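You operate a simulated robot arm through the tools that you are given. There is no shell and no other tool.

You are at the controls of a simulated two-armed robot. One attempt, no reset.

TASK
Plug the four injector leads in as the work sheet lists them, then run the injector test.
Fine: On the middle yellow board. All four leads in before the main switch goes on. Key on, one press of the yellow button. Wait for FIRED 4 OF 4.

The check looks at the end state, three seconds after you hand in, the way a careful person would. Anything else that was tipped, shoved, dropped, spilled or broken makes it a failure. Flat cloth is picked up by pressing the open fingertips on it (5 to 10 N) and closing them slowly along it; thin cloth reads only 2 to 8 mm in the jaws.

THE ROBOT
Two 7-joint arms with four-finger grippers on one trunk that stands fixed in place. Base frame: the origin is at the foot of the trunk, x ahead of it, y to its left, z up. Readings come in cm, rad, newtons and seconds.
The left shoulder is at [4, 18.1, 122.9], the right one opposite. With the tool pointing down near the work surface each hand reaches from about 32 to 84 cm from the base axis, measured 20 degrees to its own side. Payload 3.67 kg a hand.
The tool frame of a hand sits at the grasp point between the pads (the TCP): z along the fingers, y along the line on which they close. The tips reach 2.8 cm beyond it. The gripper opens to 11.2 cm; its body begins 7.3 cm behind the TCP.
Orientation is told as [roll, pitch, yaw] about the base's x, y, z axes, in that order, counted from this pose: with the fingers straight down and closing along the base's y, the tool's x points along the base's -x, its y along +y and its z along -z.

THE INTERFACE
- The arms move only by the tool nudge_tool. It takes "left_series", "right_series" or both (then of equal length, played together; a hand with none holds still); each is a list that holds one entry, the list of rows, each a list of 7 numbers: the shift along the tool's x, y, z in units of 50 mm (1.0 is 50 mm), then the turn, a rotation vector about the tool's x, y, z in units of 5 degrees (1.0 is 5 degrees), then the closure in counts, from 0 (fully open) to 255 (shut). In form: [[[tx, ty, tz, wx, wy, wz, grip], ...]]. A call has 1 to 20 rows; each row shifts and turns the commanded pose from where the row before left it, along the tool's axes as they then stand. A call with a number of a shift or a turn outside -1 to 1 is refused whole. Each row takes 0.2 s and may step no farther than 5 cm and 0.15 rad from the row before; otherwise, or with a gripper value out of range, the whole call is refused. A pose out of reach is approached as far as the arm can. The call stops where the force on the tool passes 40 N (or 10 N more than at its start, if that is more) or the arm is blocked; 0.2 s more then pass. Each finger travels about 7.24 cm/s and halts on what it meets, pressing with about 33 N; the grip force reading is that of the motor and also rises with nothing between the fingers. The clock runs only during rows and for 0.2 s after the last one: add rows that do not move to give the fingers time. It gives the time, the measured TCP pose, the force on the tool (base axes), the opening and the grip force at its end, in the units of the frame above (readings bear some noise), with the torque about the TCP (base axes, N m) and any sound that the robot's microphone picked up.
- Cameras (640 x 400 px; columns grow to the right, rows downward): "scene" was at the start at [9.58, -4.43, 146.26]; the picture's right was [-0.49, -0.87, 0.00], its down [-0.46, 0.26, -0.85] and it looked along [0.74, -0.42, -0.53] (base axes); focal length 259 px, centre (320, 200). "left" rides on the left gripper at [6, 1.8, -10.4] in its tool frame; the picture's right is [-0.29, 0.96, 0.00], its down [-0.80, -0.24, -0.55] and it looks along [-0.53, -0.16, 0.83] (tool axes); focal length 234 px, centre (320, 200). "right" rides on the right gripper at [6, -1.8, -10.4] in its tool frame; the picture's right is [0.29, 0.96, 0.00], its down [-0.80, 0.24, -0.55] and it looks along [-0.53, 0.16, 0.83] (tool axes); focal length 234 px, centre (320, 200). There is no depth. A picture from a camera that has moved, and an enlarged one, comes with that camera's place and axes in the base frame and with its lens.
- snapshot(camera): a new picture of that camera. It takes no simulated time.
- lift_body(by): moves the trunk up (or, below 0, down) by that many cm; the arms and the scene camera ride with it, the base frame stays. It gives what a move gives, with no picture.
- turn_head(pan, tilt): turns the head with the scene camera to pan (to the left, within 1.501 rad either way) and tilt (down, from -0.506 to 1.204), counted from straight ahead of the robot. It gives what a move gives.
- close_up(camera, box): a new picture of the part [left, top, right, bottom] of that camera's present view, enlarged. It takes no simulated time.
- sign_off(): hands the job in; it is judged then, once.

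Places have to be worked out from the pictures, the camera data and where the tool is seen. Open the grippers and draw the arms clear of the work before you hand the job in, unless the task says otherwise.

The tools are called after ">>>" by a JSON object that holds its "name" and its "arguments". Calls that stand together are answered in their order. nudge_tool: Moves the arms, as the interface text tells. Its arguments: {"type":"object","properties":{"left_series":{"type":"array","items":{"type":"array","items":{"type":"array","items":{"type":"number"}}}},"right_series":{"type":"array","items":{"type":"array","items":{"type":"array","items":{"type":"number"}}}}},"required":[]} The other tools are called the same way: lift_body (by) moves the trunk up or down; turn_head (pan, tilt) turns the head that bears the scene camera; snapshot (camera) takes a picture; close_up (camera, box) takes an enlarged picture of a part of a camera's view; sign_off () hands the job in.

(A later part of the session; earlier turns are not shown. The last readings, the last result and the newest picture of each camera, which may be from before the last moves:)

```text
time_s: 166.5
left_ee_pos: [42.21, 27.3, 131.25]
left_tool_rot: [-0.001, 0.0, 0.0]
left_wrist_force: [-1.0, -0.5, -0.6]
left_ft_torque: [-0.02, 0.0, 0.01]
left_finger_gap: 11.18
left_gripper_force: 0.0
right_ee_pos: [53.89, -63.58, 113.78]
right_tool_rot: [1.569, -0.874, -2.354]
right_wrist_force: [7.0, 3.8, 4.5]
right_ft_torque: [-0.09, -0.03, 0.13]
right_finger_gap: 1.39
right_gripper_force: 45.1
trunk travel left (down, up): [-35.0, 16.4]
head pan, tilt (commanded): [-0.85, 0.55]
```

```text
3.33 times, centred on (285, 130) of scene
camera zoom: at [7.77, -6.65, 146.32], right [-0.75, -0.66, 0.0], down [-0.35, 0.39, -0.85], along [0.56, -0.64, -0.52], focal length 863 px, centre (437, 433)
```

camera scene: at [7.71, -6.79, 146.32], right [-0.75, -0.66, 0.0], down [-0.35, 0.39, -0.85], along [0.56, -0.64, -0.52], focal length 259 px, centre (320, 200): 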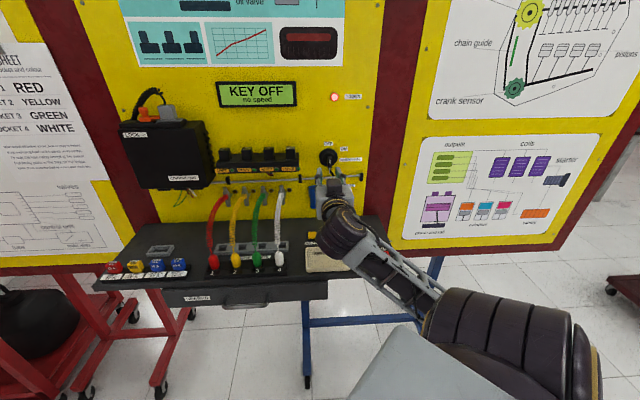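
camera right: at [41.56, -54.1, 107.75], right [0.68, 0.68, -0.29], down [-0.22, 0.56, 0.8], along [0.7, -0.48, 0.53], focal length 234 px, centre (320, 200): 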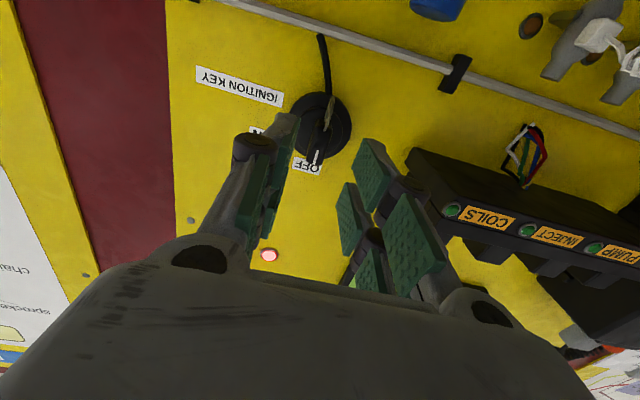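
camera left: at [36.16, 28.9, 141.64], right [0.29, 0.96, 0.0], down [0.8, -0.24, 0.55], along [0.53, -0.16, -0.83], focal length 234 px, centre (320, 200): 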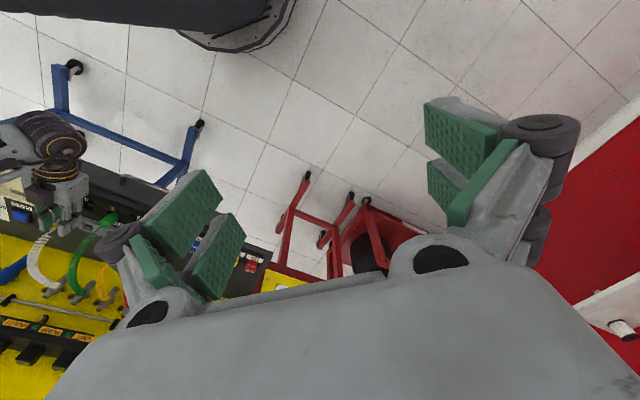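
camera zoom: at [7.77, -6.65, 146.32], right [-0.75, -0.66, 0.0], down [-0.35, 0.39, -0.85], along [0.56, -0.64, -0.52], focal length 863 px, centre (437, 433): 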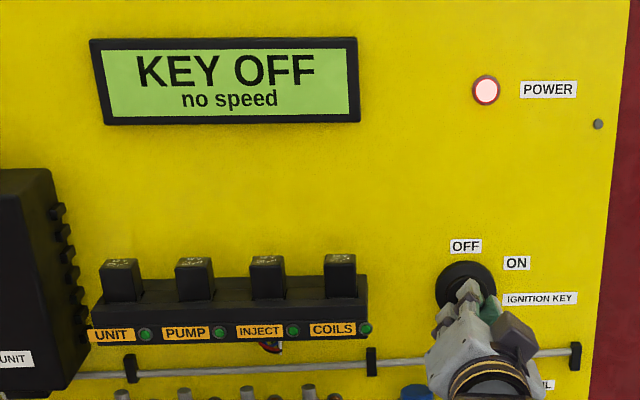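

At 40°, still "KEY OFF". I continue 15° more.

>>> {"name": "nudge_tool", "arguments": {"right_series": [[[0.012, 0.012, 0, 0, 0, 0.75, 240], [0, 0, 0, 0, 0, 0.75, 240], [0, 0, 0, 0, 0, 0.75, 240], [0, 0, 0, 0, 0, 0.75, 240], [0, 0, 0, 0, 0, 0, 240]]]}}

>>> {"name": "close_up", "arguments": {"camera": "right", "box": [230, 80, 390, 210]}}

>>> {"name": "close_up", "arguments": {"camera": "scene", "box": [200, 70, 370, 190]}}

```text
time_s: 167.7
left_ee_pos: [42.27, 27.27, 131.22]
left_tool_rot: [-0.001, -0.001, 0.001]
left_wrist_force: [-0.3, 0.2, 0.1]
left_ft_torque: [-0.01, -0.03, -0.04]
left_finger_gap: 11.19
left_gripper_force: 0.1
right_ee_pos: [53.93, -63.56, 113.82]
right_tool_rot: [1.571, -0.611, -2.354]
right_wrist_force: [11.0, -3.1, 13.8]
right_ft_torque: [-0.24, -0.28, 0.01]
right_finger_gap: 1.4
right_gripper_force: 45.1
trunk travel left (down, up): [-35.0, 16.4]
head pan, tilt (commanded): [-0.85, 0.55]
```

```text
3.08 times, centred on (310, 145) of right
camera zoom: at [49.35, -53.57, 108.84], right [0.55, 0.56, 0.62], down [-0.76, 0.03, 0.65], along [0.35, -0.83, 0.43], focal length 720 px, centre (351, 369)
```

zoom: 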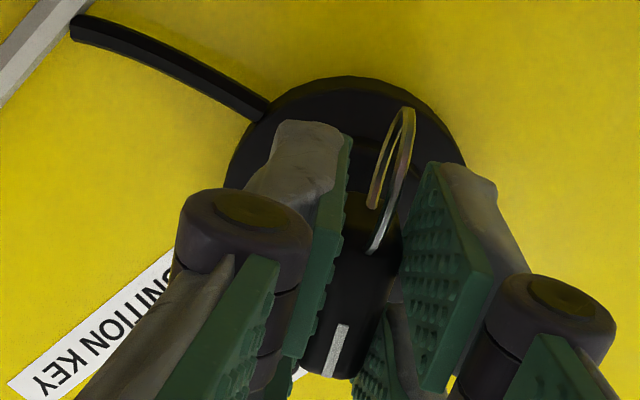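

```text
3.33 times, centred on (285, 130) of scene
camera zoom: at [7.77, -6.67, 146.32], right [-0.75, -0.66, 0.0], down [-0.35, 0.39, -0.85], along [0.56, -0.64, -0.52], focal length 863 px, centre (437, 433)
```

zoom: 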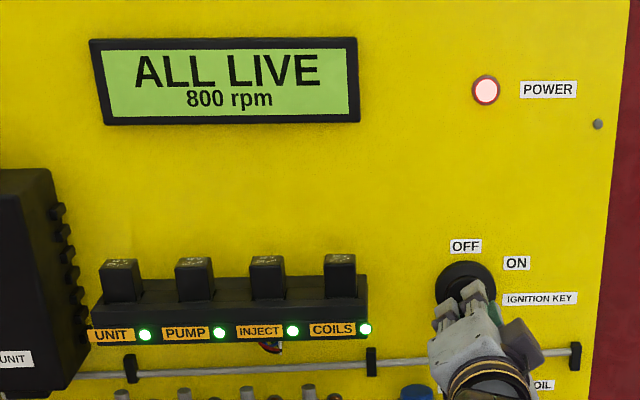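

"ALL LIVE 800 rpm": the key is on. I turn 4° more to settle it well into ON, and check force.

>>> {"name": "nudge_tool", "arguments": {"right_series": [[[0, 0, 0, 0, 0, 0.4, 240], [0, 0, 0, 0, 0, 0.4, 240], [0, 0, 0, 0, 0, 0, 240]]]}}

>>> {"name": "close_up", "arguments": {"camera": "right", "box": [230, 80, 390, 210]}}

```text
time_s: 168.5
left_ee_pos: [42.29, 27.33, 131.2]
left_tool_rot: [-0.001, 0.002, 0.001]
left_wrist_force: [0.4, 0.1, -0.5]
left_ft_torque: [-0.02, 0.02, 0.01]
left_finger_gap: 11.16
left_gripper_force: 0.1
right_ee_pos: [53.96, -63.52, 113.84]
right_tool_rot: [1.57, -0.542, -2.355]
right_wrist_force: [15.4, -6.0, 18.2]
right_ft_torque: [-0.63, -0.56, -0.43]
right_finger_gap: 1.43
right_gripper_force: 44.6
trunk travel left (down, up): [-35.0, 16.4]
head pan, tilt (commanded): [-0.85, 0.55]
```

```text
3.08 times, centred on (310, 145) of right
camera zoom: at [49.59, -53.33, 109.13], right [0.52, 0.52, 0.67], down [-0.79, -0.01, 0.62], along [0.33, -0.85, 0.41], focal length 720 px, centre (351, 369)
```

zoom: 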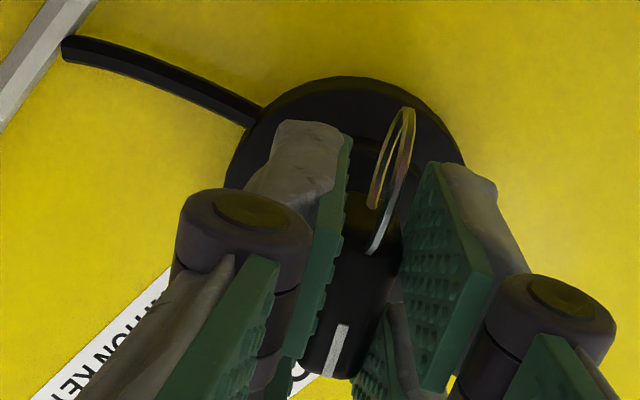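

The stop is felt (torque rising). I open the fingers and check that the key stays at ON.

>>> {"name": "nudge_tool", "arguments": {"right_series": [[[0, 0, 0, 0, 0, -0.3, 236], [0, 0, 0, 0, 0, 0, 225], [0, 0, 0, 0, 0, 0, 215], [0, 0, 0, 0, 0, 0, 200], [0, 0, 0, 0, 0, 0, 185], [0, 0, 0, 0, 0, 0, 173], [0, 0, 0, 0, 0, 0, 173]]]}}

>>> {"name": "close_up", "arguments": {"camera": "right", "box": [230, 80, 390, 210]}}

>>> {"name": "close_up", "arguments": {"camera": "scene", "box": [200, 70, 370, 190]}}

```text
time_s: 170.1
left_ee_pos: [42.07, 27.38, 131.3]
left_tool_rot: [0.001, -0.002, 0.0]
left_wrist_force: [0.1, 0.1, -0.3]
left_ft_torque: [0.03, 0.02, 0.01]
left_finger_gap: 11.2
left_gripper_force: 0.0
right_ee_pos: [53.85, -63.56, 113.79]
right_tool_rot: [1.568, -0.567, -2.353]
right_wrist_force: [0.9, 0.0, -0.3]
right_ft_torque: [0.01, 0.0, 0.0]
right_finger_gap: 3.6
right_gripper_force: 0.0
trunk travel left (down, up): [-35.0, 16.4]
head pan, tilt (commanded): [-0.85, 0.55]
```

```text
3.08 times, centred on (310, 145) of right
camera zoom: at [49.4, -53.5, 108.93], right [0.54, 0.54, 0.65], down [-0.77, 0.0, 0.63], along [0.34, -0.84, 0.42], focal length 720 px, centre (351, 369)
```

zoom: 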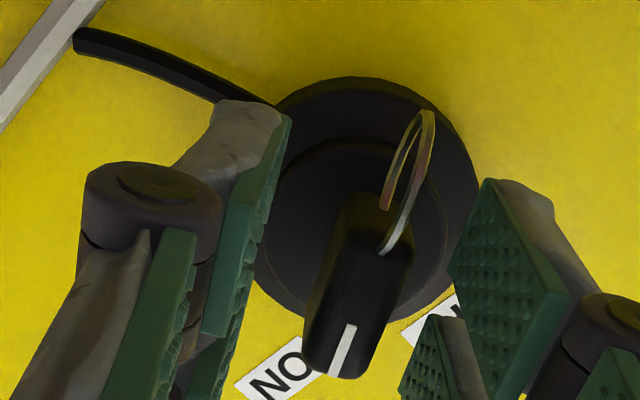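

```text
3.33 times, centred on (285, 130) of scene
camera zoom: at [7.7, -6.76, 146.32], right [-0.75, -0.66, 0.0], down [-0.34, 0.39, -0.85], along [0.56, -0.64, -0.52], focal length 863 px, centre (437, 433)
```

zoom: 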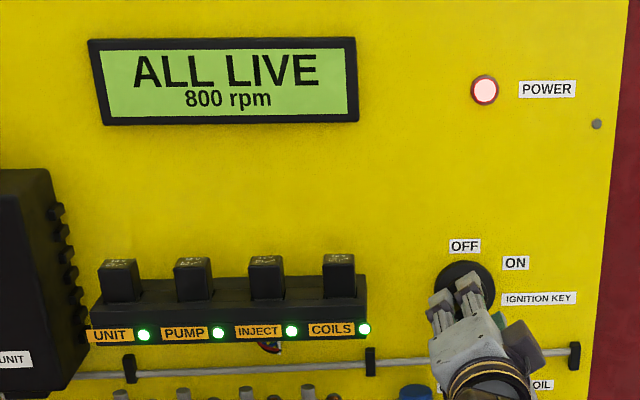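

The key holds at ON. I back the hand straight away from the key, then undo the wrist turn.

>>> {"name": "nudge_tool", "arguments": {"right_series": [[[0, 0, -0.2, 0, 0, 0, 173], [0, 0, -0.4, 0, 0, 0, 173], [0, 0, -0.5, 0, 0, 0, 173], [0, 0, -0.5, 0, 0, 0, 173], [0, 0, -0.4, 0, 0, 0, 173], [0, 0, 0, 0, 0, 0, 173]]]}}

>>> {"name": "nudge_tool", "arguments": {"right_series": [[[0, 0, 0, 0, 0, -1, 200], [0, 0, 0, 0, 0, -1, 225], [0, 0, 0, 0, 0, -1, 255], [0, 0, 0, 0, 0, -1, 255], [0, 0, 0, 0, 0, -1, 255], [0, 0, 0, 0, 0, -1, 255], [0, 0, 0, 0, 0, -1, 255], [0, 0, 0, 0, 0, -1, 255], [0, 0, 0, 0, 0, -1, 255], [0, 0, 0, 0, 0, -1, 255], [0, 0, 0, 0, 0, -1, 255], [0, 0, 0, 0, 0, -0.5, 255], [0, 0, 0, 0, 0, 0, 255]]]}}

>>> {"name": "snapshot", "arguments": {"camera": "right"}}

>>> {"name": "snapshot", "arguments": {"camera": "scene"}}

```text
time_s: 171.1
left_ee_pos: [42.27, 27.33, 131.29]
left_tool_rot: [0.001, 0.001, 0.001]
left_wrist_force: [-0.5, 0.0, -0.1]
left_ft_torque: [0.04, -0.03, 0.0]
left_finger_gap: 11.2
left_gripper_force: 0.0
right_ee_pos: [46.61, -61.17, 123.8]
right_tool_rot: [1.793, -0.577, -2.535]
right_wrist_force: [0.8, 0.5, 0.1]
right_ft_torque: [-0.03, -0.01, 0.0]
right_finger_gap: 3.6
right_gripper_force: 0.0
trunk travel left (down, up): [-35.0, 16.4]
head pan, tilt (commanded): [-0.85, 0.55]
stopped in row 5 (right hand): the arm was blocked; the commanded pose is now the measured one
```

```text
time_s: 173.9
left_ee_pos: [42.29, 27.31, 131.37]
left_tool_rot: [0.0, 0.0, 0.0]
left_wrist_force: [0.8, -0.4, 0.6]
left_ft_torque: [0.01, -0.01, 0.0]
left_finger_gap: 11.2
left_gripper_force: 0.1
right_ee_pos: [46.66, -61.09, 123.56]
right_tool_rot: [-3.032, -1.39, 2.189]
right_wrist_force: [0.0, -0.7, -0.1]
right_ft_torque: [0.01, 0.01, -0.01]
right_finger_gap: 0.02
right_gripper_force: 33.2
trunk travel left (down, up): [-35.0, 16.4]
head pan, tilt (commanded): [-0.85, 0.55]
```

```text
taken
camera right: at [39.21, -55.78, 115.78], right [0.75, 0.59, -0.3], down [-0.27, 0.68, 0.68], along [0.61, -0.43, 0.67], focal length 234 px, centre (320, 200)
```

right: 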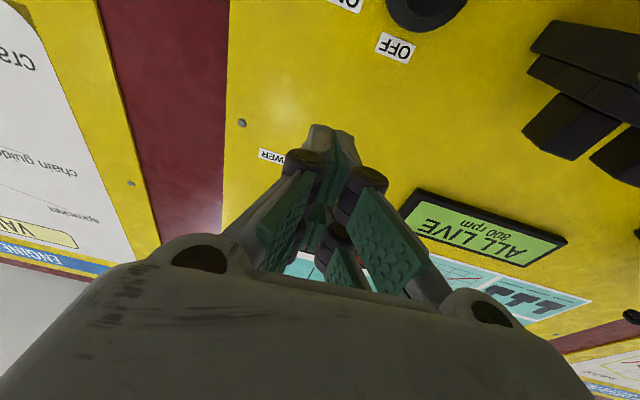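

```text
taken
camera scene: at [7.7, -6.76, 146.32], right [-0.75, -0.66, 0.0], down [-0.35, 0.39, -0.85], along [0.56, -0.64, -0.52], focal length 259 px, centre (320, 200)
```

scene: 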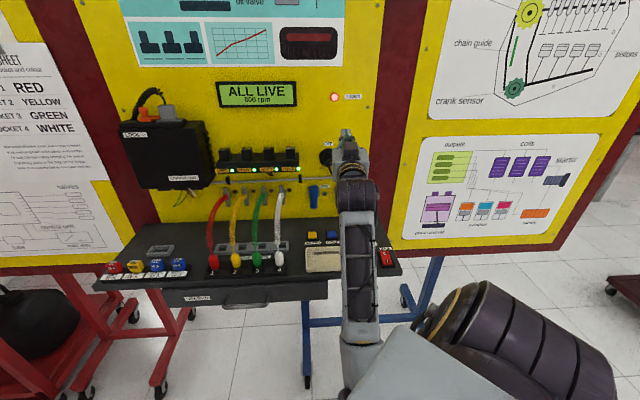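

The arm jumped up about 10 cm at a reach limit while backing off, but nothing was touched as far as I see (display still ALL LIVE). I take the tilt out to reach a comfortable pose, then inspect.

>>> {"name": "nudge_tool", "arguments": {"right_series": [[[0, 0, 0, 0, 1, 0, 255], [0, 0, 0, 0, 1, 0, 255], [0, 0, 0, 0, 1, 0, 255], [0, 0, 0, 0, 1, 0, 255], [0, 0, 0, 0, 1, 0, 255], [0, 0, 0, 0, 1, 0, 255], [0, 0, 0, 0, 1, 0, 255], [0, 0, 0, 0, 1, 0, 255], [0, 0, 0, 0, 1, 0, 255], [0, 0, 0, 0, 1, 0, 255], [0, 0, 0, 0, 1, 0, 255], [0, 0, 0, 0, 1, 0, 255], [0, 0, 0, 0, 1, 0, 255], [0, 0, 0, 0, 1, 0, 255], [0, 0, 0, 0, 0, 0, 255]]]}}

>>> {"name": "snapshot", "arguments": {"camera": "right"}}

>>> {"name": "snapshot", "arguments": {"camera": "scene"}}

```text
time_s: 177.1
left_ee_pos: [42.3, 27.1, 131.27]
left_tool_rot: [-0.002, -0.001, -0.001]
left_wrist_force: [-0.7, -0.1, -0.7]
left_ft_torque: [-0.01, 0.01, -0.03]
left_finger_gap: 11.17
left_gripper_force: 0.1
right_ee_pos: [46.67, -61.24, 123.63]
right_tool_rot: [-0.02, -0.529, -0.833]
right_wrist_force: [1.3, -0.7, -0.1]
right_ft_torque: [0.05, 0.01, 0.0]
right_finger_gap: 0.0
right_gripper_force: 32.9
trunk travel left (down, up): [-35.0, 16.4]
head pan, tilt (commanded): [-0.85, 0.55]
```

```text
taken
camera right: at [38.58, -54.66, 129.52], right [0.55, 0.82, -0.16], down [0.46, -0.13, 0.88], along [0.7, -0.56, -0.45], focal length 234 px, centre (320, 200)
```

right: 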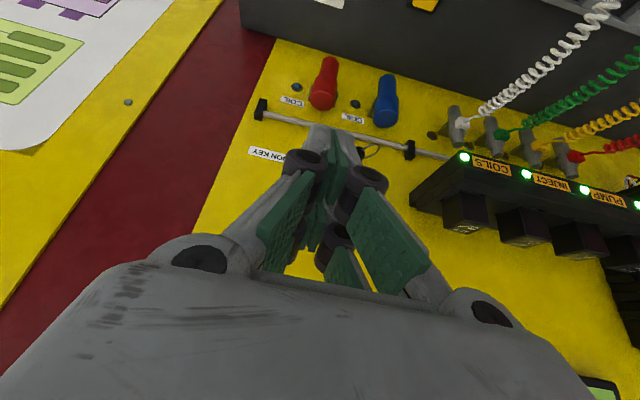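

```text
taken
camera scene: at [7.69, -6.78, 146.32], right [-0.75, -0.66, 0.0], down [-0.34, 0.39, -0.85], along [0.56, -0.64, -0.52], focal length 259 px, centre (320, 200)
```

scene: 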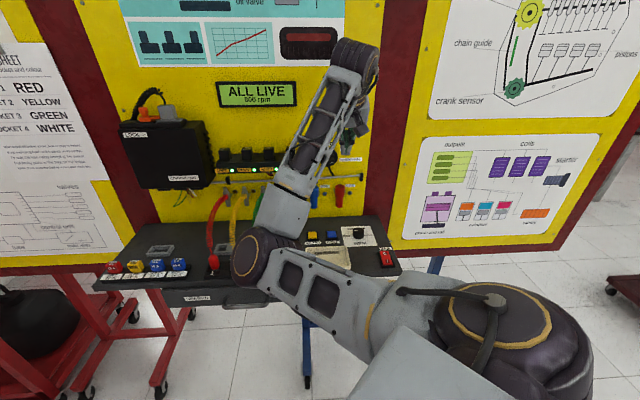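

The arm has folded into another elbow posture (elbow now low in front of the ledge). I check clearances before moving.

>>> {"name": "snapshot", "arguments": {"camera": "left"}}

>>> {"name": "turn_head", "arguments": {"pan": -0.6, "tilt": 0.75}}

>>> {"name": "snapshot", "arguments": {"camera": "scene"}}

```text
taken
camera left: at [36.15, 28.92, 141.63], right [0.29, 0.96, 0.0], down [0.8, -0.24, 0.55], along [0.53, -0.16, -0.83], focal length 234 px, centre (320, 200)
```

left: 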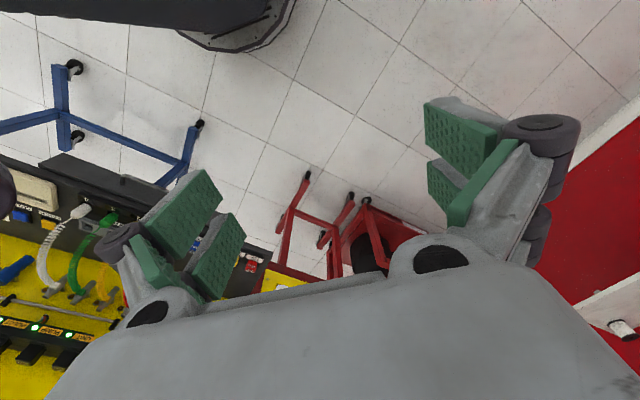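

```text
time_s: 177.9
left_ee_pos: [42.08, 27.21, 131.24]
left_tool_rot: [0.002, -0.001, 0.001]
left_wrist_force: [0.5, -0.1, -0.1]
left_ft_torque: [0.02, -0.01, -0.02]
left_finger_gap: 11.18
left_gripper_force: 0.1
right_ee_pos: [46.75, -61.22, 123.6]
right_tool_rot: [-0.019, -0.53, -0.834]
right_wrist_force: [0.1, 0.6, 0.1]
right_ft_torque: [0.02, -0.02, -0.01]
right_finger_gap: 0.01
right_gripper_force: 32.9
trunk travel left (down, up): [-35.0, 16.4]
head pan, tilt (commanded): [-0.6, 0.75]
```

```text
taken
camera scene: at [8.61, -4.71, 144.58], right [-0.57, -0.82, 0.0], down [-0.56, 0.39, -0.73], along [0.6, -0.41, -0.68], focal length 259 px, centre (320, 200)
```

scene: 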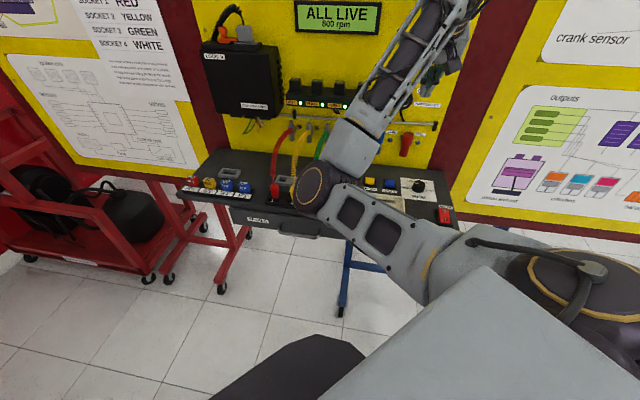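

From both views the elbow is at about (40,-24,111), clear in front of the ledge, but the forearm would come low over the leads if I went down like this. I move the hand back and up toward its starting area to recover the earlier elbow-out posture.

>>> {"name": "nudge_tool", "arguments": {"right_series": [[[0.3, 0, -0.5, 0, 0, 0, 255], [0.3, 0, -0.5, 0, 0, 0, 255], [0.3, 0, -0.5, 0, 0, 0, 255], [0.3, 0, -0.5, 0, 0, 0, 255], [0, 0, 0, 0, 0, 0, 255]]]}}

>>> {"name": "snapshot", "arguments": {"camera": "scene"}}

```text
time_s: 179.1
left_ee_pos: [42.35, 27.15, 131.32]
left_tool_rot: [-0.001, -0.001, 0.0]
left_wrist_force: [1.6, -0.4, -1.1]
left_ft_torque: [0.02, 0.0, 0.02]
left_finger_gap: 11.22
left_gripper_force: 0.1
right_ee_pos: [40.03, -53.53, 129.13]
right_tool_rot: [-0.022, -0.529, -0.833]
right_wrist_force: [0.3, -0.3, -0.2]
right_ft_torque: [0.0, 0.04, 0.02]
right_finger_gap: 0.0
right_gripper_force: 33.0
trunk travel left (down, up): [-35.0, 16.4]
head pan, tilt (commanded): [-0.6, 0.75]
```

```text
taken
camera scene: at [8.67, -4.79, 144.57], right [-0.56, -0.83, 0.0], down [-0.56, 0.39, -0.73], along [0.6, -0.41, -0.68], focal length 259 px, centre (320, 200)
```

scene: 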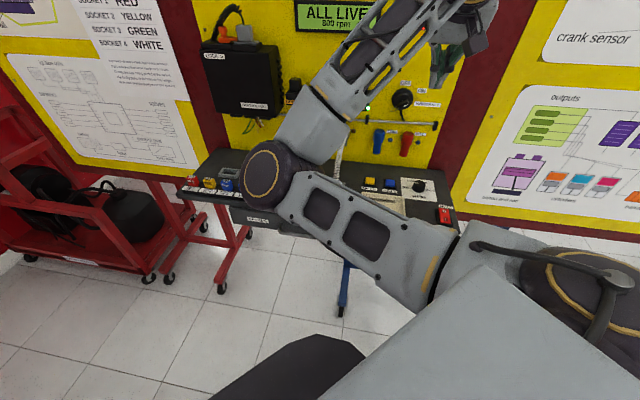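

The elbow stays on the left side in this posture, but geometry shows the forearm will pass well above tray and leads (z≈113) when pressing the button at tilt 30°. I move over the yellow button at height, in steps, checking.

>>> {"name": "nudge_tool", "arguments": {"right_series": [[[-0.433, 0.405, 0.25, 0, 0, 0, 255], [-0.433, 0.405, 0.25, 0, 0, 0, 255], [-0.433, 0.405, 0.25, 0, 0, 0, 255], [-0.433, 0.405, 0.25, 0, 0, 0, 255], [0, 0, 0, 0, 0, 0, 255]]]}}

>>> {"name": "nudge_tool", "arguments": {"right_series": [[[0.2, 0, 0.35, 0, 0, 0, 255], [0.2, 0, 0.35, 0, 0, 0, 255], [0.2, 0, 0.35, 0, 0, 0, 255], [0.2, 0, 0.35, 0, 0, 0, 255], [0.2, 0, 0.35, 0, 0, 0, 255], [0, 0, 0, 0, 0, 0, 255]]]}}

>>> {"name": "snapshot", "arguments": {"camera": "scene"}}

>>> {"name": "snapshot", "arguments": {"camera": "right"}}

>>> {"name": "snapshot", "arguments": {"camera": "left"}}

```text
time_s: 180.3
left_ee_pos: [42.21, 27.2, 131.35]
left_tool_rot: [0.0, 0.002, 0.001]
left_wrist_force: [0.9, -1.4, 0.7]
left_ft_torque: [0.0, 0.01, 0.05]
left_finger_gap: 11.19
left_gripper_force: 0.1
right_ee_pos: [52.63, -55.5, 129.12]
right_tool_rot: [-0.022, -0.532, -0.832]
right_wrist_force: [0.8, 0.9, 0.7]
right_ft_torque: [-0.02, -0.02, 0.0]
right_finger_gap: 0.0
right_gripper_force: 33.4
trunk travel left (down, up): [-35.0, 16.4]
head pan, tilt (commanded): [-0.6, 0.75]
```

```text
time_s: 181.7
left_ee_pos: [42.2, 27.33, 131.35]
left_tool_rot: [-0.001, 0.0, 0.0]
left_wrist_force: [-0.1, 0.1, 0.1]
left_ft_torque: [-0.01, 0.01, 0.04]
left_finger_gap: 11.22
left_gripper_force: 0.0
right_ee_pos: [52.63, -55.76, 119.03]
right_tool_rot: [-0.02, -0.529, -0.832]
right_wrist_force: [0.0, -0.1, -0.7]
right_ft_torque: [0.01, -0.02, -0.01]
right_finger_gap: 0.0
right_gripper_force: 33.4
trunk travel left (down, up): [-35.0, 16.4]
head pan, tilt (commanded): [-0.6, 0.75]
```

```text
taken
camera scene: at [8.61, -4.69, 144.58], right [-0.56, -0.83, 0.0], down [-0.56, 0.39, -0.73], along [0.6, -0.41, -0.68], focal length 259 px, centre (320, 200)
```

scene: 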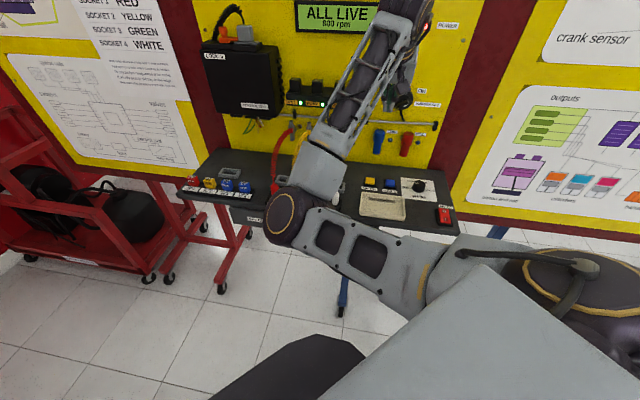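

```text
taken
camera right: at [44.48, -49.21, 124.96], right [0.55, 0.82, -0.16], down [0.46, -0.13, 0.88], along [0.7, -0.56, -0.45], focal length 234 px, centre (320, 200)
```

right: 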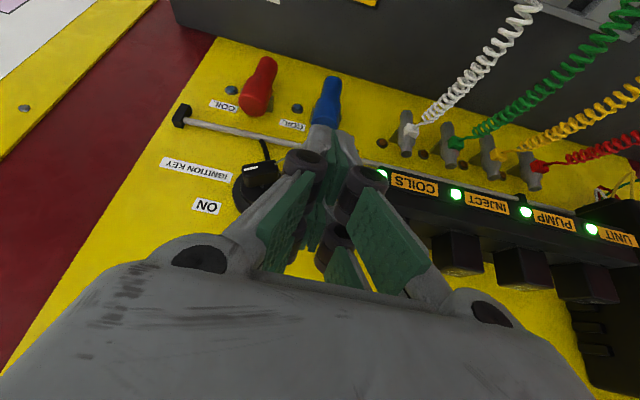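

```text
taken
camera left: at [36.16, 28.94, 141.63], right [0.29, 0.96, 0.0], down [0.8, -0.24, 0.55], along [0.53, -0.16, -0.83], focal length 234 px, centre (320, 200)
```

left: 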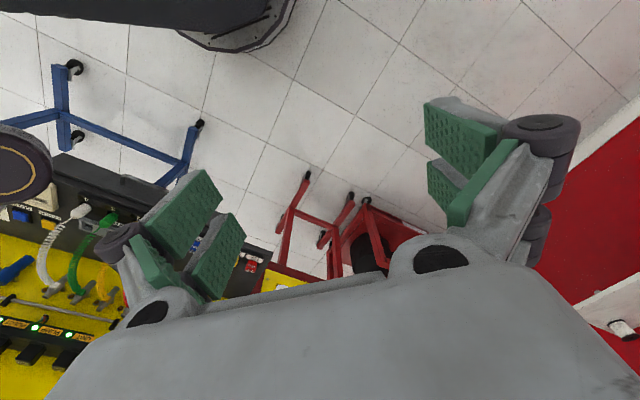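

Elbow stays at z≈111, well clear. I lower 13 cm more toward the button and look.

>>> {"name": "nudge_tool", "arguments": {"right_series": [[[0.26, 0, 0.45, 0, 0, 0, 255], [0.26, 0, 0.45, 0, 0, 0, 255], [0.26, 0, 0.45, 0, 0, 0, 255], [0.26, 0, 0.45, 0, 0, 0, 255], [0.26, 0, 0.45, 0, 0, 0, 255], [0, 0, 0, 0, 0, 0, 255]]]}}

>>> {"name": "snapshot", "arguments": {"camera": "scene"}}

>>> {"name": "snapshot", "arguments": {"camera": "right"}}

>>> {"name": "snapshot", "arguments": {"camera": "left"}}

```text
time_s: 183.1
left_ee_pos: [42.18, 27.27, 131.26]
left_tool_rot: [0.001, 0.0, 0.002]
left_wrist_force: [-1.2, -0.2, 0.2]
left_ft_torque: [-0.02, -0.01, 0.0]
left_finger_gap: 11.2
left_gripper_force: 0.1
right_ee_pos: [52.37, -56.15, 106.09]
right_tool_rot: [-0.019, -0.53, -0.833]
right_wrist_force: [0.6, 0.3, -0.7]
right_ft_torque: [0.0, 0.02, -0.01]
right_finger_gap: 0.0
right_gripper_force: 33.4
trunk travel left (down, up): [-35.0, 16.4]
head pan, tilt (commanded): [-0.6, 0.75]
```

```text
taken
camera scene: at [8.61, -4.68, 144.58], right [-0.56, -0.83, 0.0], down [-0.56, 0.39, -0.73], along [0.6, -0.41, -0.68], focal length 259 px, centre (320, 200)
```

scene: 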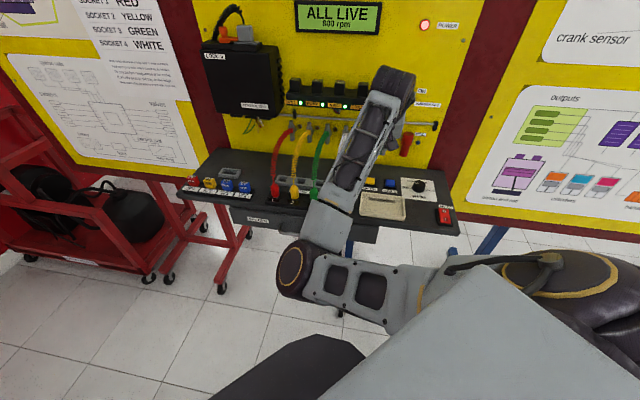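

```text
taken
camera right: at [44.25, -49.47, 111.98], right [0.55, 0.82, -0.16], down [0.46, -0.13, 0.88], along [0.7, -0.56, -0.45], focal length 234 px, centre (320, 200)
```

right: 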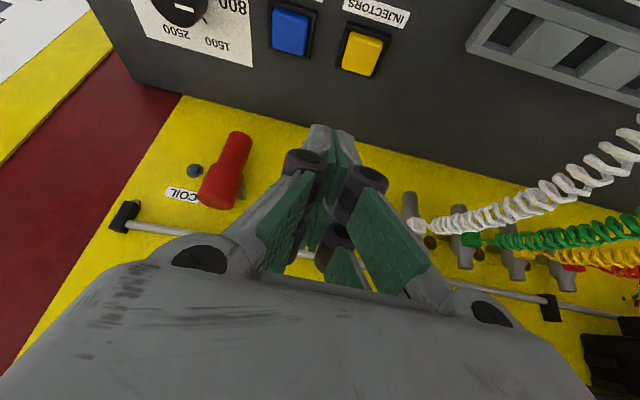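

```text
taken
camera left: at [36.16, 28.95, 141.63], right [0.29, 0.96, 0.0], down [0.8, -0.24, 0.55], along [0.53, -0.16, -0.83], focal length 234 px, centre (320, 200)
```

left: 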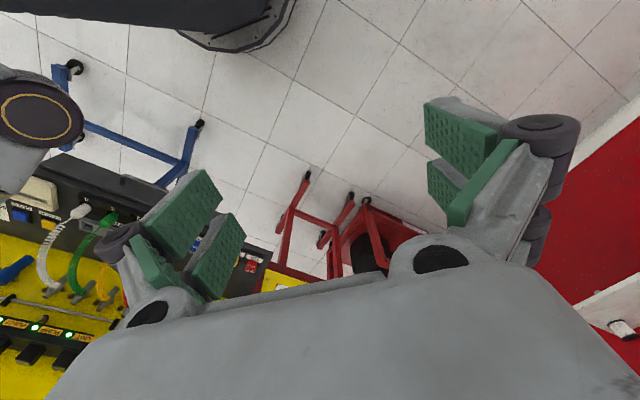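

Elbow and forearm remain clear (elbow ≈(31,-15,105)). I zoom on the yellow button from the wrist.

>>> {"name": "close_up", "arguments": {"camera": "right", "box": [260, 0, 420, 100]}}

>>> {"name": "close_up", "arguments": {"camera": "scene", "box": [340, 150, 460, 230]}}

```text
4.00 times, centred on (340, 50) of right
camera zoom: at [44.25, -49.47, 111.98], right [0.55, 0.82, -0.16], down [0.46, -0.13, 0.88], along [0.7, -0.56, -0.45], focal length 937 px, centre (240, 800)
```

zoom: 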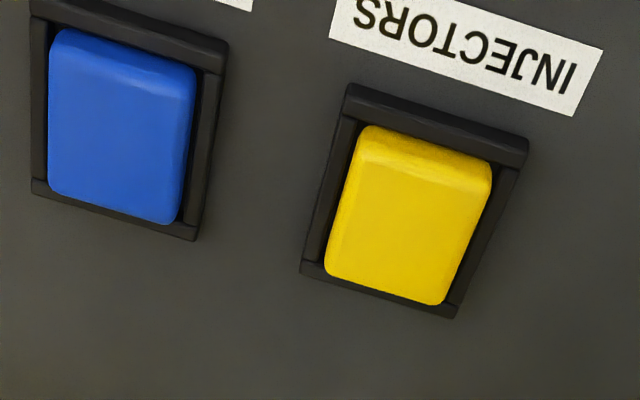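

```text
5.00 times, centred on (400, 190) of scene
camera zoom: at [8.61, -4.68, 144.58], right [-0.56, -0.83, 0.0], down [-0.56, 0.39, -0.73], along [0.6, -0.41, -0.68], focal length 1295 px, centre (-80, 250)
```

zoom: 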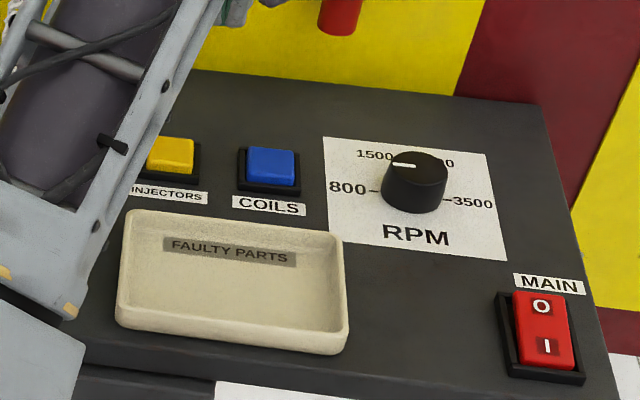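

Button top at about (54.2,-56.0,91.9). I shift 1.76 cm left and descend 9 cm (still ~1.3 cm above it), keeping 1.5 cm in front, then look.

>>> {"name": "nudge_tool", "arguments": {"right_series": [[[0, 0.176, 0, 0, 0, 0, 255], [0, 0.176, 0, 0, 0, 0, 255], [0.2, 0, 0.3464, 0, 0, 0, 255], [0.2, 0, 0.3464, 0, 0, 0, 255], [0.2, 0, 0.3464, 0, 0, 0, 255], [0.2, 0, 0.3464, 0, 0, 0, 255], [0.1, 0, 0.1732, 0, 0, 0, 255], [0, 0, 0, 0, 0, 0, 255]]]}}

>>> {"name": "close_up", "arguments": {"camera": "right", "box": [240, 60, 400, 160]}}

>>> {"name": "snapshot", "arguments": {"camera": "scene"}}

```text
time_s: 184.9
left_ee_pos: [42.22, 27.27, 131.26]
left_tool_rot: [0.001, 0.001, 0.001]
left_wrist_force: [0.6, -0.1, 0.4]
left_ft_torque: [0.0, -0.03, 0.0]
left_finger_gap: 11.18
left_gripper_force: 0.0
right_ee_pos: [53.65, -54.96, 96.91]
right_tool_rot: [-0.02, -0.53, -0.833]
right_wrist_force: [-0.3, -0.3, -0.4]
right_ft_torque: [-0.02, 0.0, 0.03]
right_finger_gap: 0.0
right_gripper_force: 33.0
trunk travel left (down, up): [-35.0, 16.4]
head pan, tilt (commanded): [-0.6, 0.75]
```

```text
4.00 times, centred on (320, 110) of right
camera zoom: at [45.56, -48.42, 102.85], right [0.55, 0.82, -0.16], down [0.46, -0.13, 0.88], along [0.7, -0.56, -0.45], focal length 937 px, centre (320, 560)
```

zoom: 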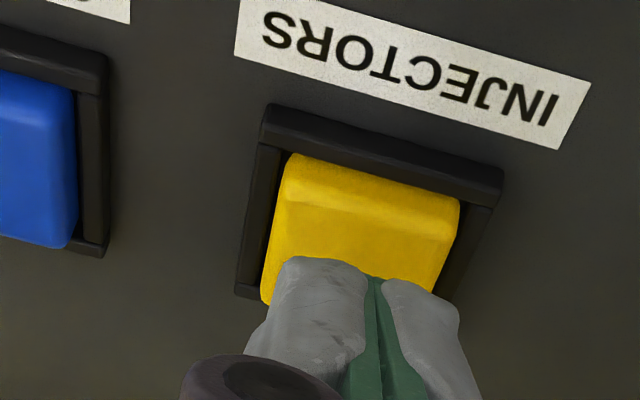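

```text
taken
camera scene: at [8.61, -4.7, 144.58], right [-0.56, -0.83, 0.0], down [-0.56, 0.39, -0.73], along [0.6, -0.41, -0.68], focal length 259 px, centre (320, 200)
```

scene: 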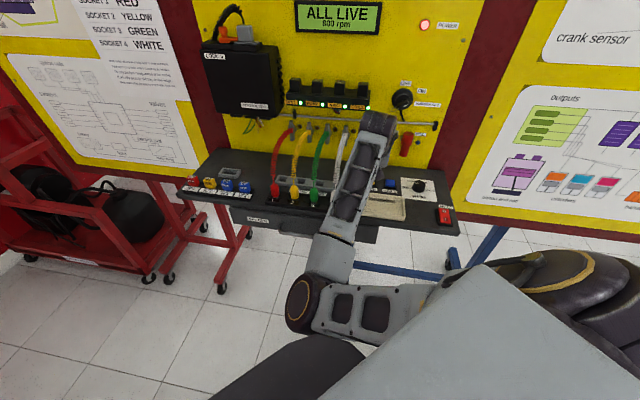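

The tip would land on the button's near edge; I move 1.0 cm back to centre on it, then lower 0.8 cm.

>>> {"name": "nudge_tool", "arguments": {"right_series": [[[-0.0865, -0.012, 0.05, 0, 0, 0, 255], [-0.0865, -0.012, 0.05, 0, 0, 0, 255], [0.04, 0, 0.0693, 0, 0, 0, 255], [0.04, 0, 0.0693, 0, 0, 0, 255], [0, 0, 0, 0, 0, 0, 255]]]}}

>>> {"name": "close_up", "arguments": {"camera": "right", "box": [240, 60, 400, 160]}}

>>> {"name": "close_up", "arguments": {"camera": "scene", "box": [340, 140, 440, 210]}}

```text
time_s: 186.1
left_ee_pos: [42.17, 27.26, 131.22]
left_tool_rot: [0.001, 0.0, 0.001]
left_wrist_force: [-0.2, 0.6, -0.1]
left_ft_torque: [0.02, -0.01, 0.02]
left_finger_gap: 11.19
left_gripper_force: 0.0
right_ee_pos: [54.17, -55.79, 96.24]
right_tool_rot: [-0.022, -0.532, -0.833]
right_wrist_force: [0.2, 0.0, -0.4]
right_ft_torque: [0.0, 0.02, -0.05]
right_finger_gap: 0.0
right_gripper_force: 32.7
trunk travel left (down, up): [-35.0, 16.4]
head pan, tilt (commanded): [-0.6, 0.75]
```

```text
4.00 times, centred on (320, 110) of right
camera zoom: at [46.1, -49.25, 102.09], right [0.55, 0.82, -0.16], down [0.46, -0.13, 0.88], along [0.7, -0.56, -0.45], focal length 937 px, centre (320, 560)
```

zoom: 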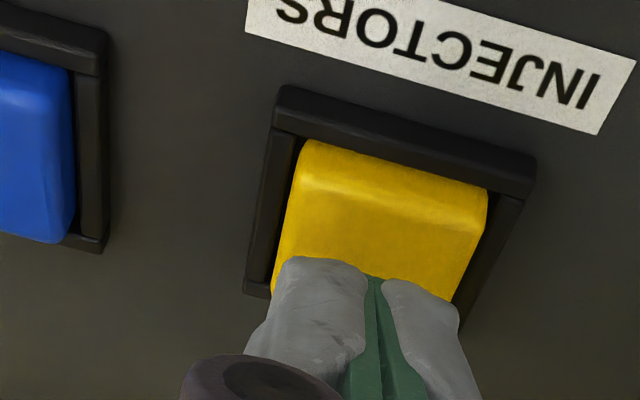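

```text
5.71 times, centred on (390, 175) of scene
camera zoom: at [8.62, -4.69, 144.58], right [-0.56, -0.83, 0.0], down [-0.56, 0.39, -0.73], along [0.6, -0.41, -0.68], focal length 1480 px, centre (-80, 343)
```

zoom: 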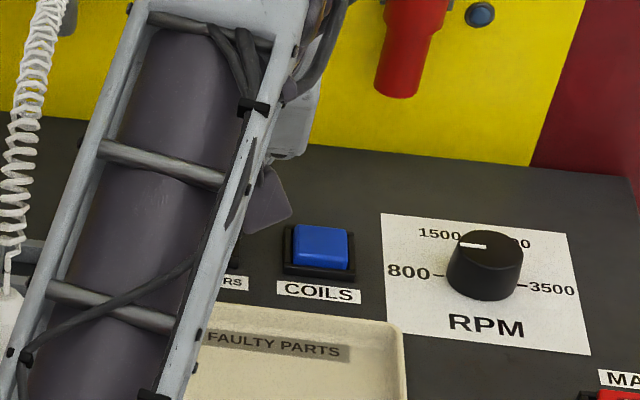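

Tip is ~0.5 cm above the button, well placed. I press down gently.

>>> {"name": "nudge_tool", "arguments": {"right_series": [[[0.015, 0, 0.026, 0, 0, 0, 255], [0.015, 0, 0.026, 0, 0, 0, 255], [0.015, 0, 0.026, 0, 0, 0, 255], [0, 0, 0, 0, 0, 0, 255]]]}}

>>> {"name": "close_up", "arguments": {"camera": "scene", "box": [280, 0, 440, 100]}}

```text
time_s: 187.1
left_ee_pos: [42.3, 27.3, 131.31]
left_tool_rot: [0.001, -0.001, 0.001]
left_wrist_force: [0.9, -0.1, -0.2]
left_ft_torque: [0.02, 0.0, 0.03]
left_finger_gap: 11.2
left_gripper_force: 0.0
right_ee_pos: [54.24, -55.78, 95.79]
right_tool_rot: [-0.022, -0.53, -0.833]
right_wrist_force: [-0.1, -0.2, 0.6]
right_ft_torque: [0.01, 0.01, 0.02]
right_finger_gap: 0.0
right_gripper_force: 33.4
trunk travel left (down, up): [-35.0, 16.4]
head pan, tilt (commanded): [-0.6, 0.75]
```

```text
4.00 times, centred on (360, 50) of scene
camera zoom: at [8.62, -4.7, 144.58], right [-0.56, -0.83, 0.0], down [-0.56, 0.39, -0.73], along [0.6, -0.41, -0.68], focal length 1036 px, centre (160, 800)
```

zoom: 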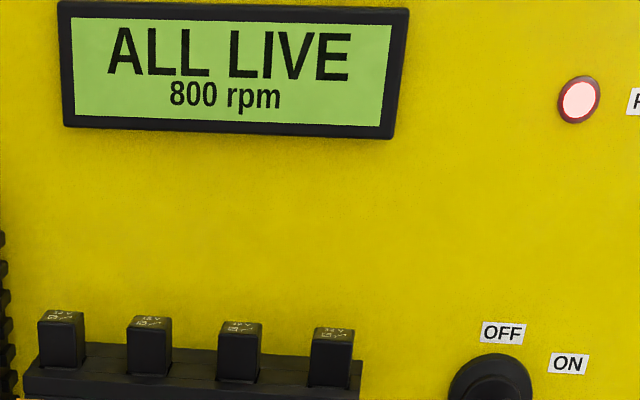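

>>> {"name": "nudge_tool", "arguments": {"right_series": [[[0.015, 0, 0.026, 0, 0, 0, 255], [0.015, 0, 0.026, 0, 0, 0, 255], [0.015, 0, 0.026, 0, 0, 0, 255], [0, 0, 0, 0, 0, 0, 255]]]}}

>>> {"name": "close_up", "arguments": {"camera": "scene", "box": [280, 0, 440, 100]}}

>>> {"name": "close_up", "arguments": {"camera": "right", "box": [240, 60, 400, 160]}}

```text
time_s: 188.1
left_ee_pos: [42.14, 27.3, 131.31]
left_tool_rot: [0.002, 0.0, 0.001]
left_wrist_force: [1.0, 0.6, -0.7]
left_ft_torque: [-0.01, 0.0, -0.01]
left_finger_gap: 11.2
left_gripper_force: 0.1
right_ee_pos: [54.26, -55.76, 95.34]
right_tool_rot: [-0.023, -0.531, -0.831]
right_wrist_force: [0.7, 0.1, -0.1]
right_ft_torque: [-0.03, 0.0, -0.01]
right_finger_gap: 0.01
right_gripper_force: 33.1
trunk travel left (down, up): [-35.0, 16.4]
head pan, tilt (commanded): [-0.6, 0.75]
```

```text
4.00 times, centred on (360, 50) of scene
camera zoom: at [8.62, -4.7, 144.58], right [-0.56, -0.83, 0.0], down [-0.56, 0.39, -0.73], along [0.6, -0.41, -0.68], focal length 1036 px, centre (160, 800)
```

zoom: 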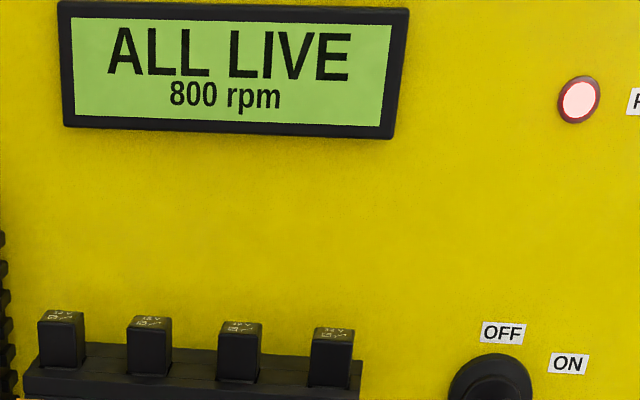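

```text
4.00 times, centred on (320, 110) of right
camera zoom: at [46.08, -49.26, 101.19], right [0.55, 0.82, -0.16], down [0.46, -0.13, 0.88], along [0.7, -0.56, -0.45], focal length 937 px, centre (320, 560)
```

zoom: 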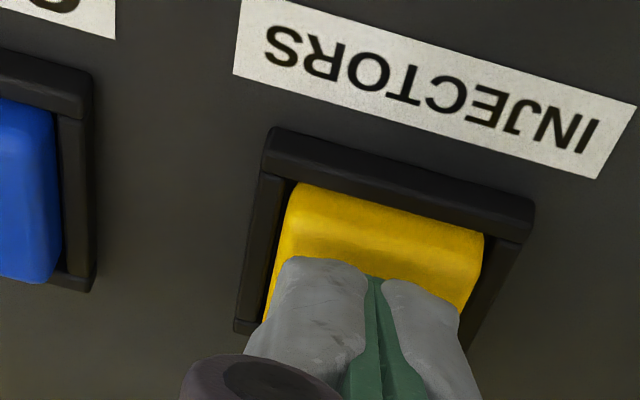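

No contact yet. I continue down.

>>> {"name": "nudge_tool", "arguments": {"right_series": [[[0.015, 0, 0.026, 0, 0, 0, 255], [0.015, 0, 0.026, 0, 0, 0, 255], [0, 0, 0, 0, 0, 0, 255]]]}}

>>> {"name": "close_up", "arguments": {"camera": "scene", "box": [280, 0, 440, 100]}}

```text
time_s: 188.9
left_ee_pos: [42.31, 27.22, 131.29]
left_tool_rot: [-0.002, 0.0, 0.0]
left_wrist_force: [-0.1, -0.4, 0.1]
left_ft_torque: [0.0, -0.01, -0.03]
left_finger_gap: 11.21
left_gripper_force: 0.0
right_ee_pos: [54.29, -55.73, 94.97]
right_tool_rot: [-0.023, -0.531, -0.832]
right_wrist_force: [0.0, 0.1, 0.0]
right_ft_torque: [0.02, 0.01, 0.01]
right_finger_gap: 0.02
right_gripper_force: 32.5
trunk travel left (down, up): [-35.0, 16.4]
head pan, tilt (commanded): [-0.6, 0.75]
```

```text
4.00 times, centred on (360, 50) of scene
camera zoom: at [8.62, -4.69, 144.58], right [-0.56, -0.83, 0.0], down [-0.56, 0.39, -0.73], along [0.6, -0.41, -0.68], focal length 1036 px, centre (160, 800)
```

zoom: 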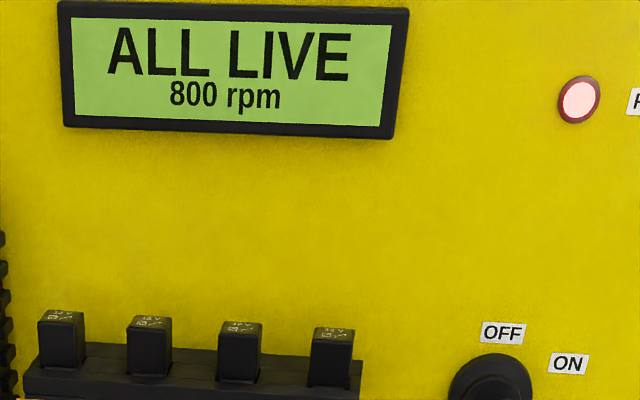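

>>> {"name": "nudge_tool", "arguments": {"right_series": [[[0.015, 0, 0.026, 0, 0, 0, 255], [0.015, 0, 0.026, 0, 0, 0, 255], [0, 0, 0, 0, 0, 0, 255]]]}}

>>> {"name": "close_up", "arguments": {"camera": "scene", "box": [280, 0, 440, 100]}}

>>> {"name": "close_up", "arguments": {"camera": "right", "box": [240, 60, 400, 160]}}

```text
time_s: 189.7
left_ee_pos: [42.14, 27.22, 131.37]
left_tool_rot: [-0.001, -0.002, 0.0]
left_wrist_force: [0.2, -0.5, 0.2]
left_ft_torque: [-0.01, 0.03, -0.01]
left_finger_gap: 11.2
left_gripper_force: 0.1
right_ee_pos: [54.12, -55.81, 94.63]
right_tool_rot: [-0.023, -0.53, -0.832]
right_wrist_force: [-0.4, 0.5, -0.1]
right_ft_torque: [-0.02, -0.03, -0.02]
right_finger_gap: 0.0
right_gripper_force: 32.7
trunk travel left (down, up): [-35.0, 16.4]
head pan, tilt (commanded): [-0.6, 0.75]
```

```text
4.00 times, centred on (360, 50) of scene
camera zoom: at [8.62, -4.69, 144.58], right [-0.56, -0.83, 0.0], down [-0.56, 0.39, -0.73], along [0.6, -0.41, -0.68], focal length 1036 px, centre (160, 800)
```

zoom: 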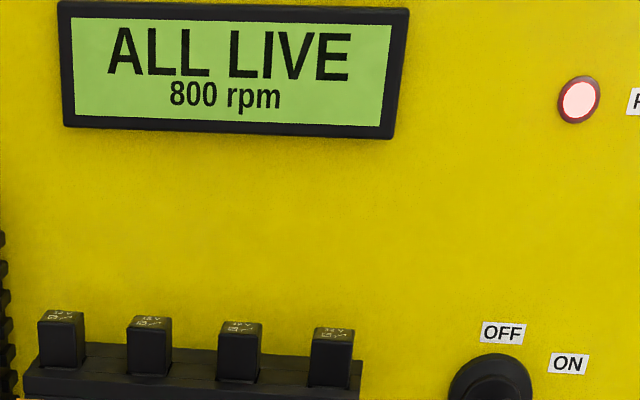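

```text
4.00 times, centred on (320, 110) of right
camera zoom: at [46.07, -49.26, 100.55], right [0.55, 0.82, -0.16], down [0.46, -0.13, 0.88], along [0.7, -0.56, -0.45], focal length 937 px, centre (320, 560)
```

zoom: 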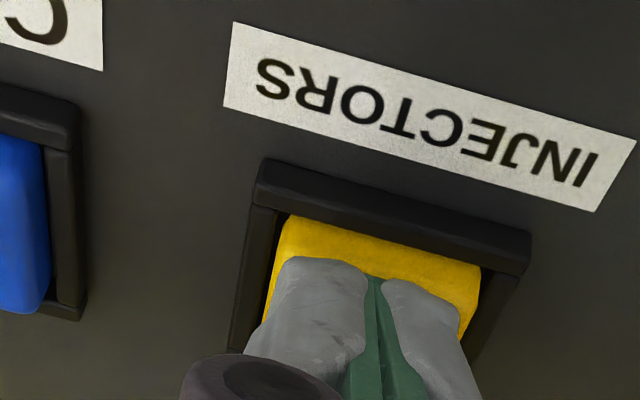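

The button seems to start moving under the tip. I press on in small steps.

>>> {"name": "nudge_tool", "arguments": {"right_series": [[[0.015, 0, 0.026, 0, 0, 0, 255], [0.01, 0, 0.0173, 0, 0, 0, 255], [0, 0, 0, 0, 0, 0, 255]]]}}

>>> {"name": "close_up", "arguments": {"camera": "scene", "box": [280, 0, 440, 100]}}

>>> {"name": "close_up", "arguments": {"camera": "right", "box": [240, 60, 400, 160]}}

```text
time_s: 190.5
left_ee_pos: [42.22, 27.26, 131.24]
left_tool_rot: [0.0, 0.001, -0.001]
left_wrist_force: [0.2, -0.4, 0.1]
left_ft_torque: [-0.01, 0.01, 0.02]
left_finger_gap: 11.18
left_gripper_force: 0.1
right_ee_pos: [54.1, -55.85, 94.36]
right_tool_rot: [-0.021, -0.532, -0.831]
right_wrist_force: [0.8, 1.1, 0.1]
right_ft_torque: [0.01, 0.01, 0.06]
right_finger_gap: 0.0
right_gripper_force: 33.2
trunk travel left (down, up): [-35.0, 16.4]
head pan, tilt (commanded): [-0.6, 0.75]
```

```text
4.00 times, centred on (360, 50) of scene
camera zoom: at [8.6, -4.69, 144.58], right [-0.56, -0.83, 0.0], down [-0.56, 0.39, -0.73], along [0.6, -0.41, -0.68], focal length 1036 px, centre (160, 800)
```

zoom: 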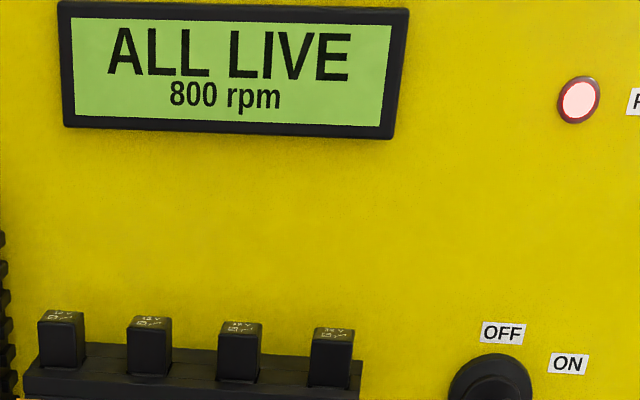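

```text
4.00 times, centred on (320, 110) of right
camera zoom: at [46.05, -49.24, 100.33], right [0.55, 0.82, -0.16], down [0.46, -0.13, 0.88], along [0.7, -0.56, -0.45], focal length 937 px, centre (320, 560)
```

zoom: 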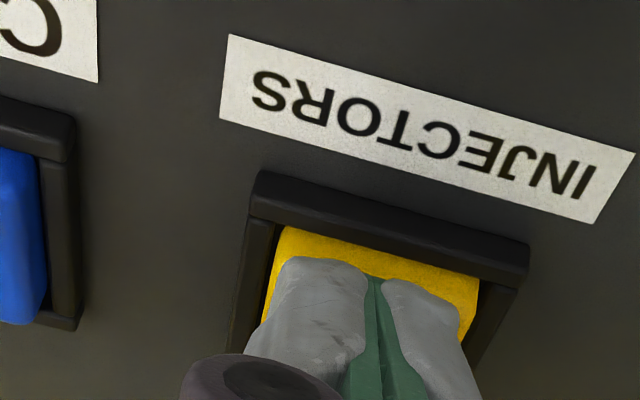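

>>> {"name": "nudge_tool", "arguments": {"right_series": [[[0.01, 0, 0.0173, 0, 0, 0, 255], [0.01, 0, 0.0173, 0, 0, 0, 255], [0, 0, 0, 0, 0, 0, 255]]]}}

>>> {"name": "close_up", "arguments": {"camera": "scene", "box": [280, 0, 440, 100]}}

>>> {"name": "close_up", "arguments": {"camera": "right", "box": [240, 60, 400, 160]}}

```text
time_s: 191.3
left_ee_pos: [42.1, 27.35, 131.41]
left_tool_rot: [0.0, -0.001, 0.001]
left_wrist_force: [0.2, -0.1, -0.6]
left_ft_torque: [-0.04, 0.04, -0.04]
left_finger_gap: 11.19
left_gripper_force: 0.1
right_ee_pos: [54.23, -55.74, 94.3]
right_tool_rot: [-0.021, -0.529, -0.832]
right_wrist_force: [-1.0, 1.5, 3.2]
right_ft_torque: [0.05, 0.04, 0.01]
right_finger_gap: 0.61
right_gripper_force: 35.6
trunk travel left (down, up): [-35.0, 16.4]
head pan, tilt (commanded): [-0.6, 0.75]
heard: click
```

```text
4.00 times, centred on (360, 50) of scene
camera zoom: at [8.59, -4.66, 144.58], right [-0.56, -0.83, 0.0], down [-0.56, 0.39, -0.73], along [0.6, -0.41, -0.68], focal length 1036 px, centre (160, 800)
```

zoom: 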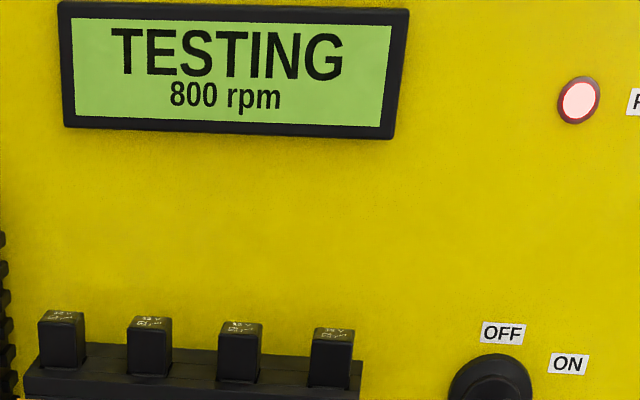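

```text
4.00 times, centred on (320, 110) of right
camera zoom: at [46.05, -49.25, 100.15], right [0.55, 0.82, -0.16], down [0.46, -0.13, 0.88], along [0.7, -0.56, -0.45], focal length 937 px, centre (320, 560)
```

zoom: 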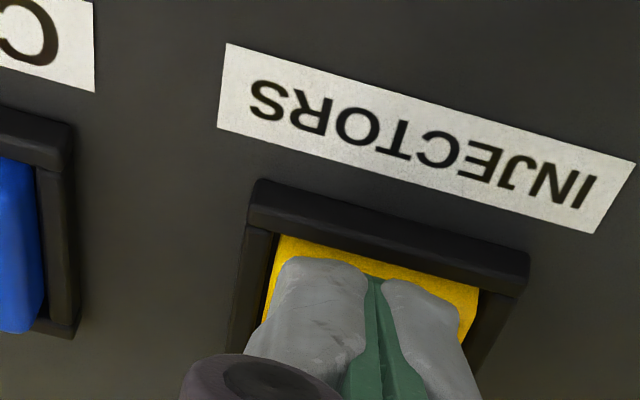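

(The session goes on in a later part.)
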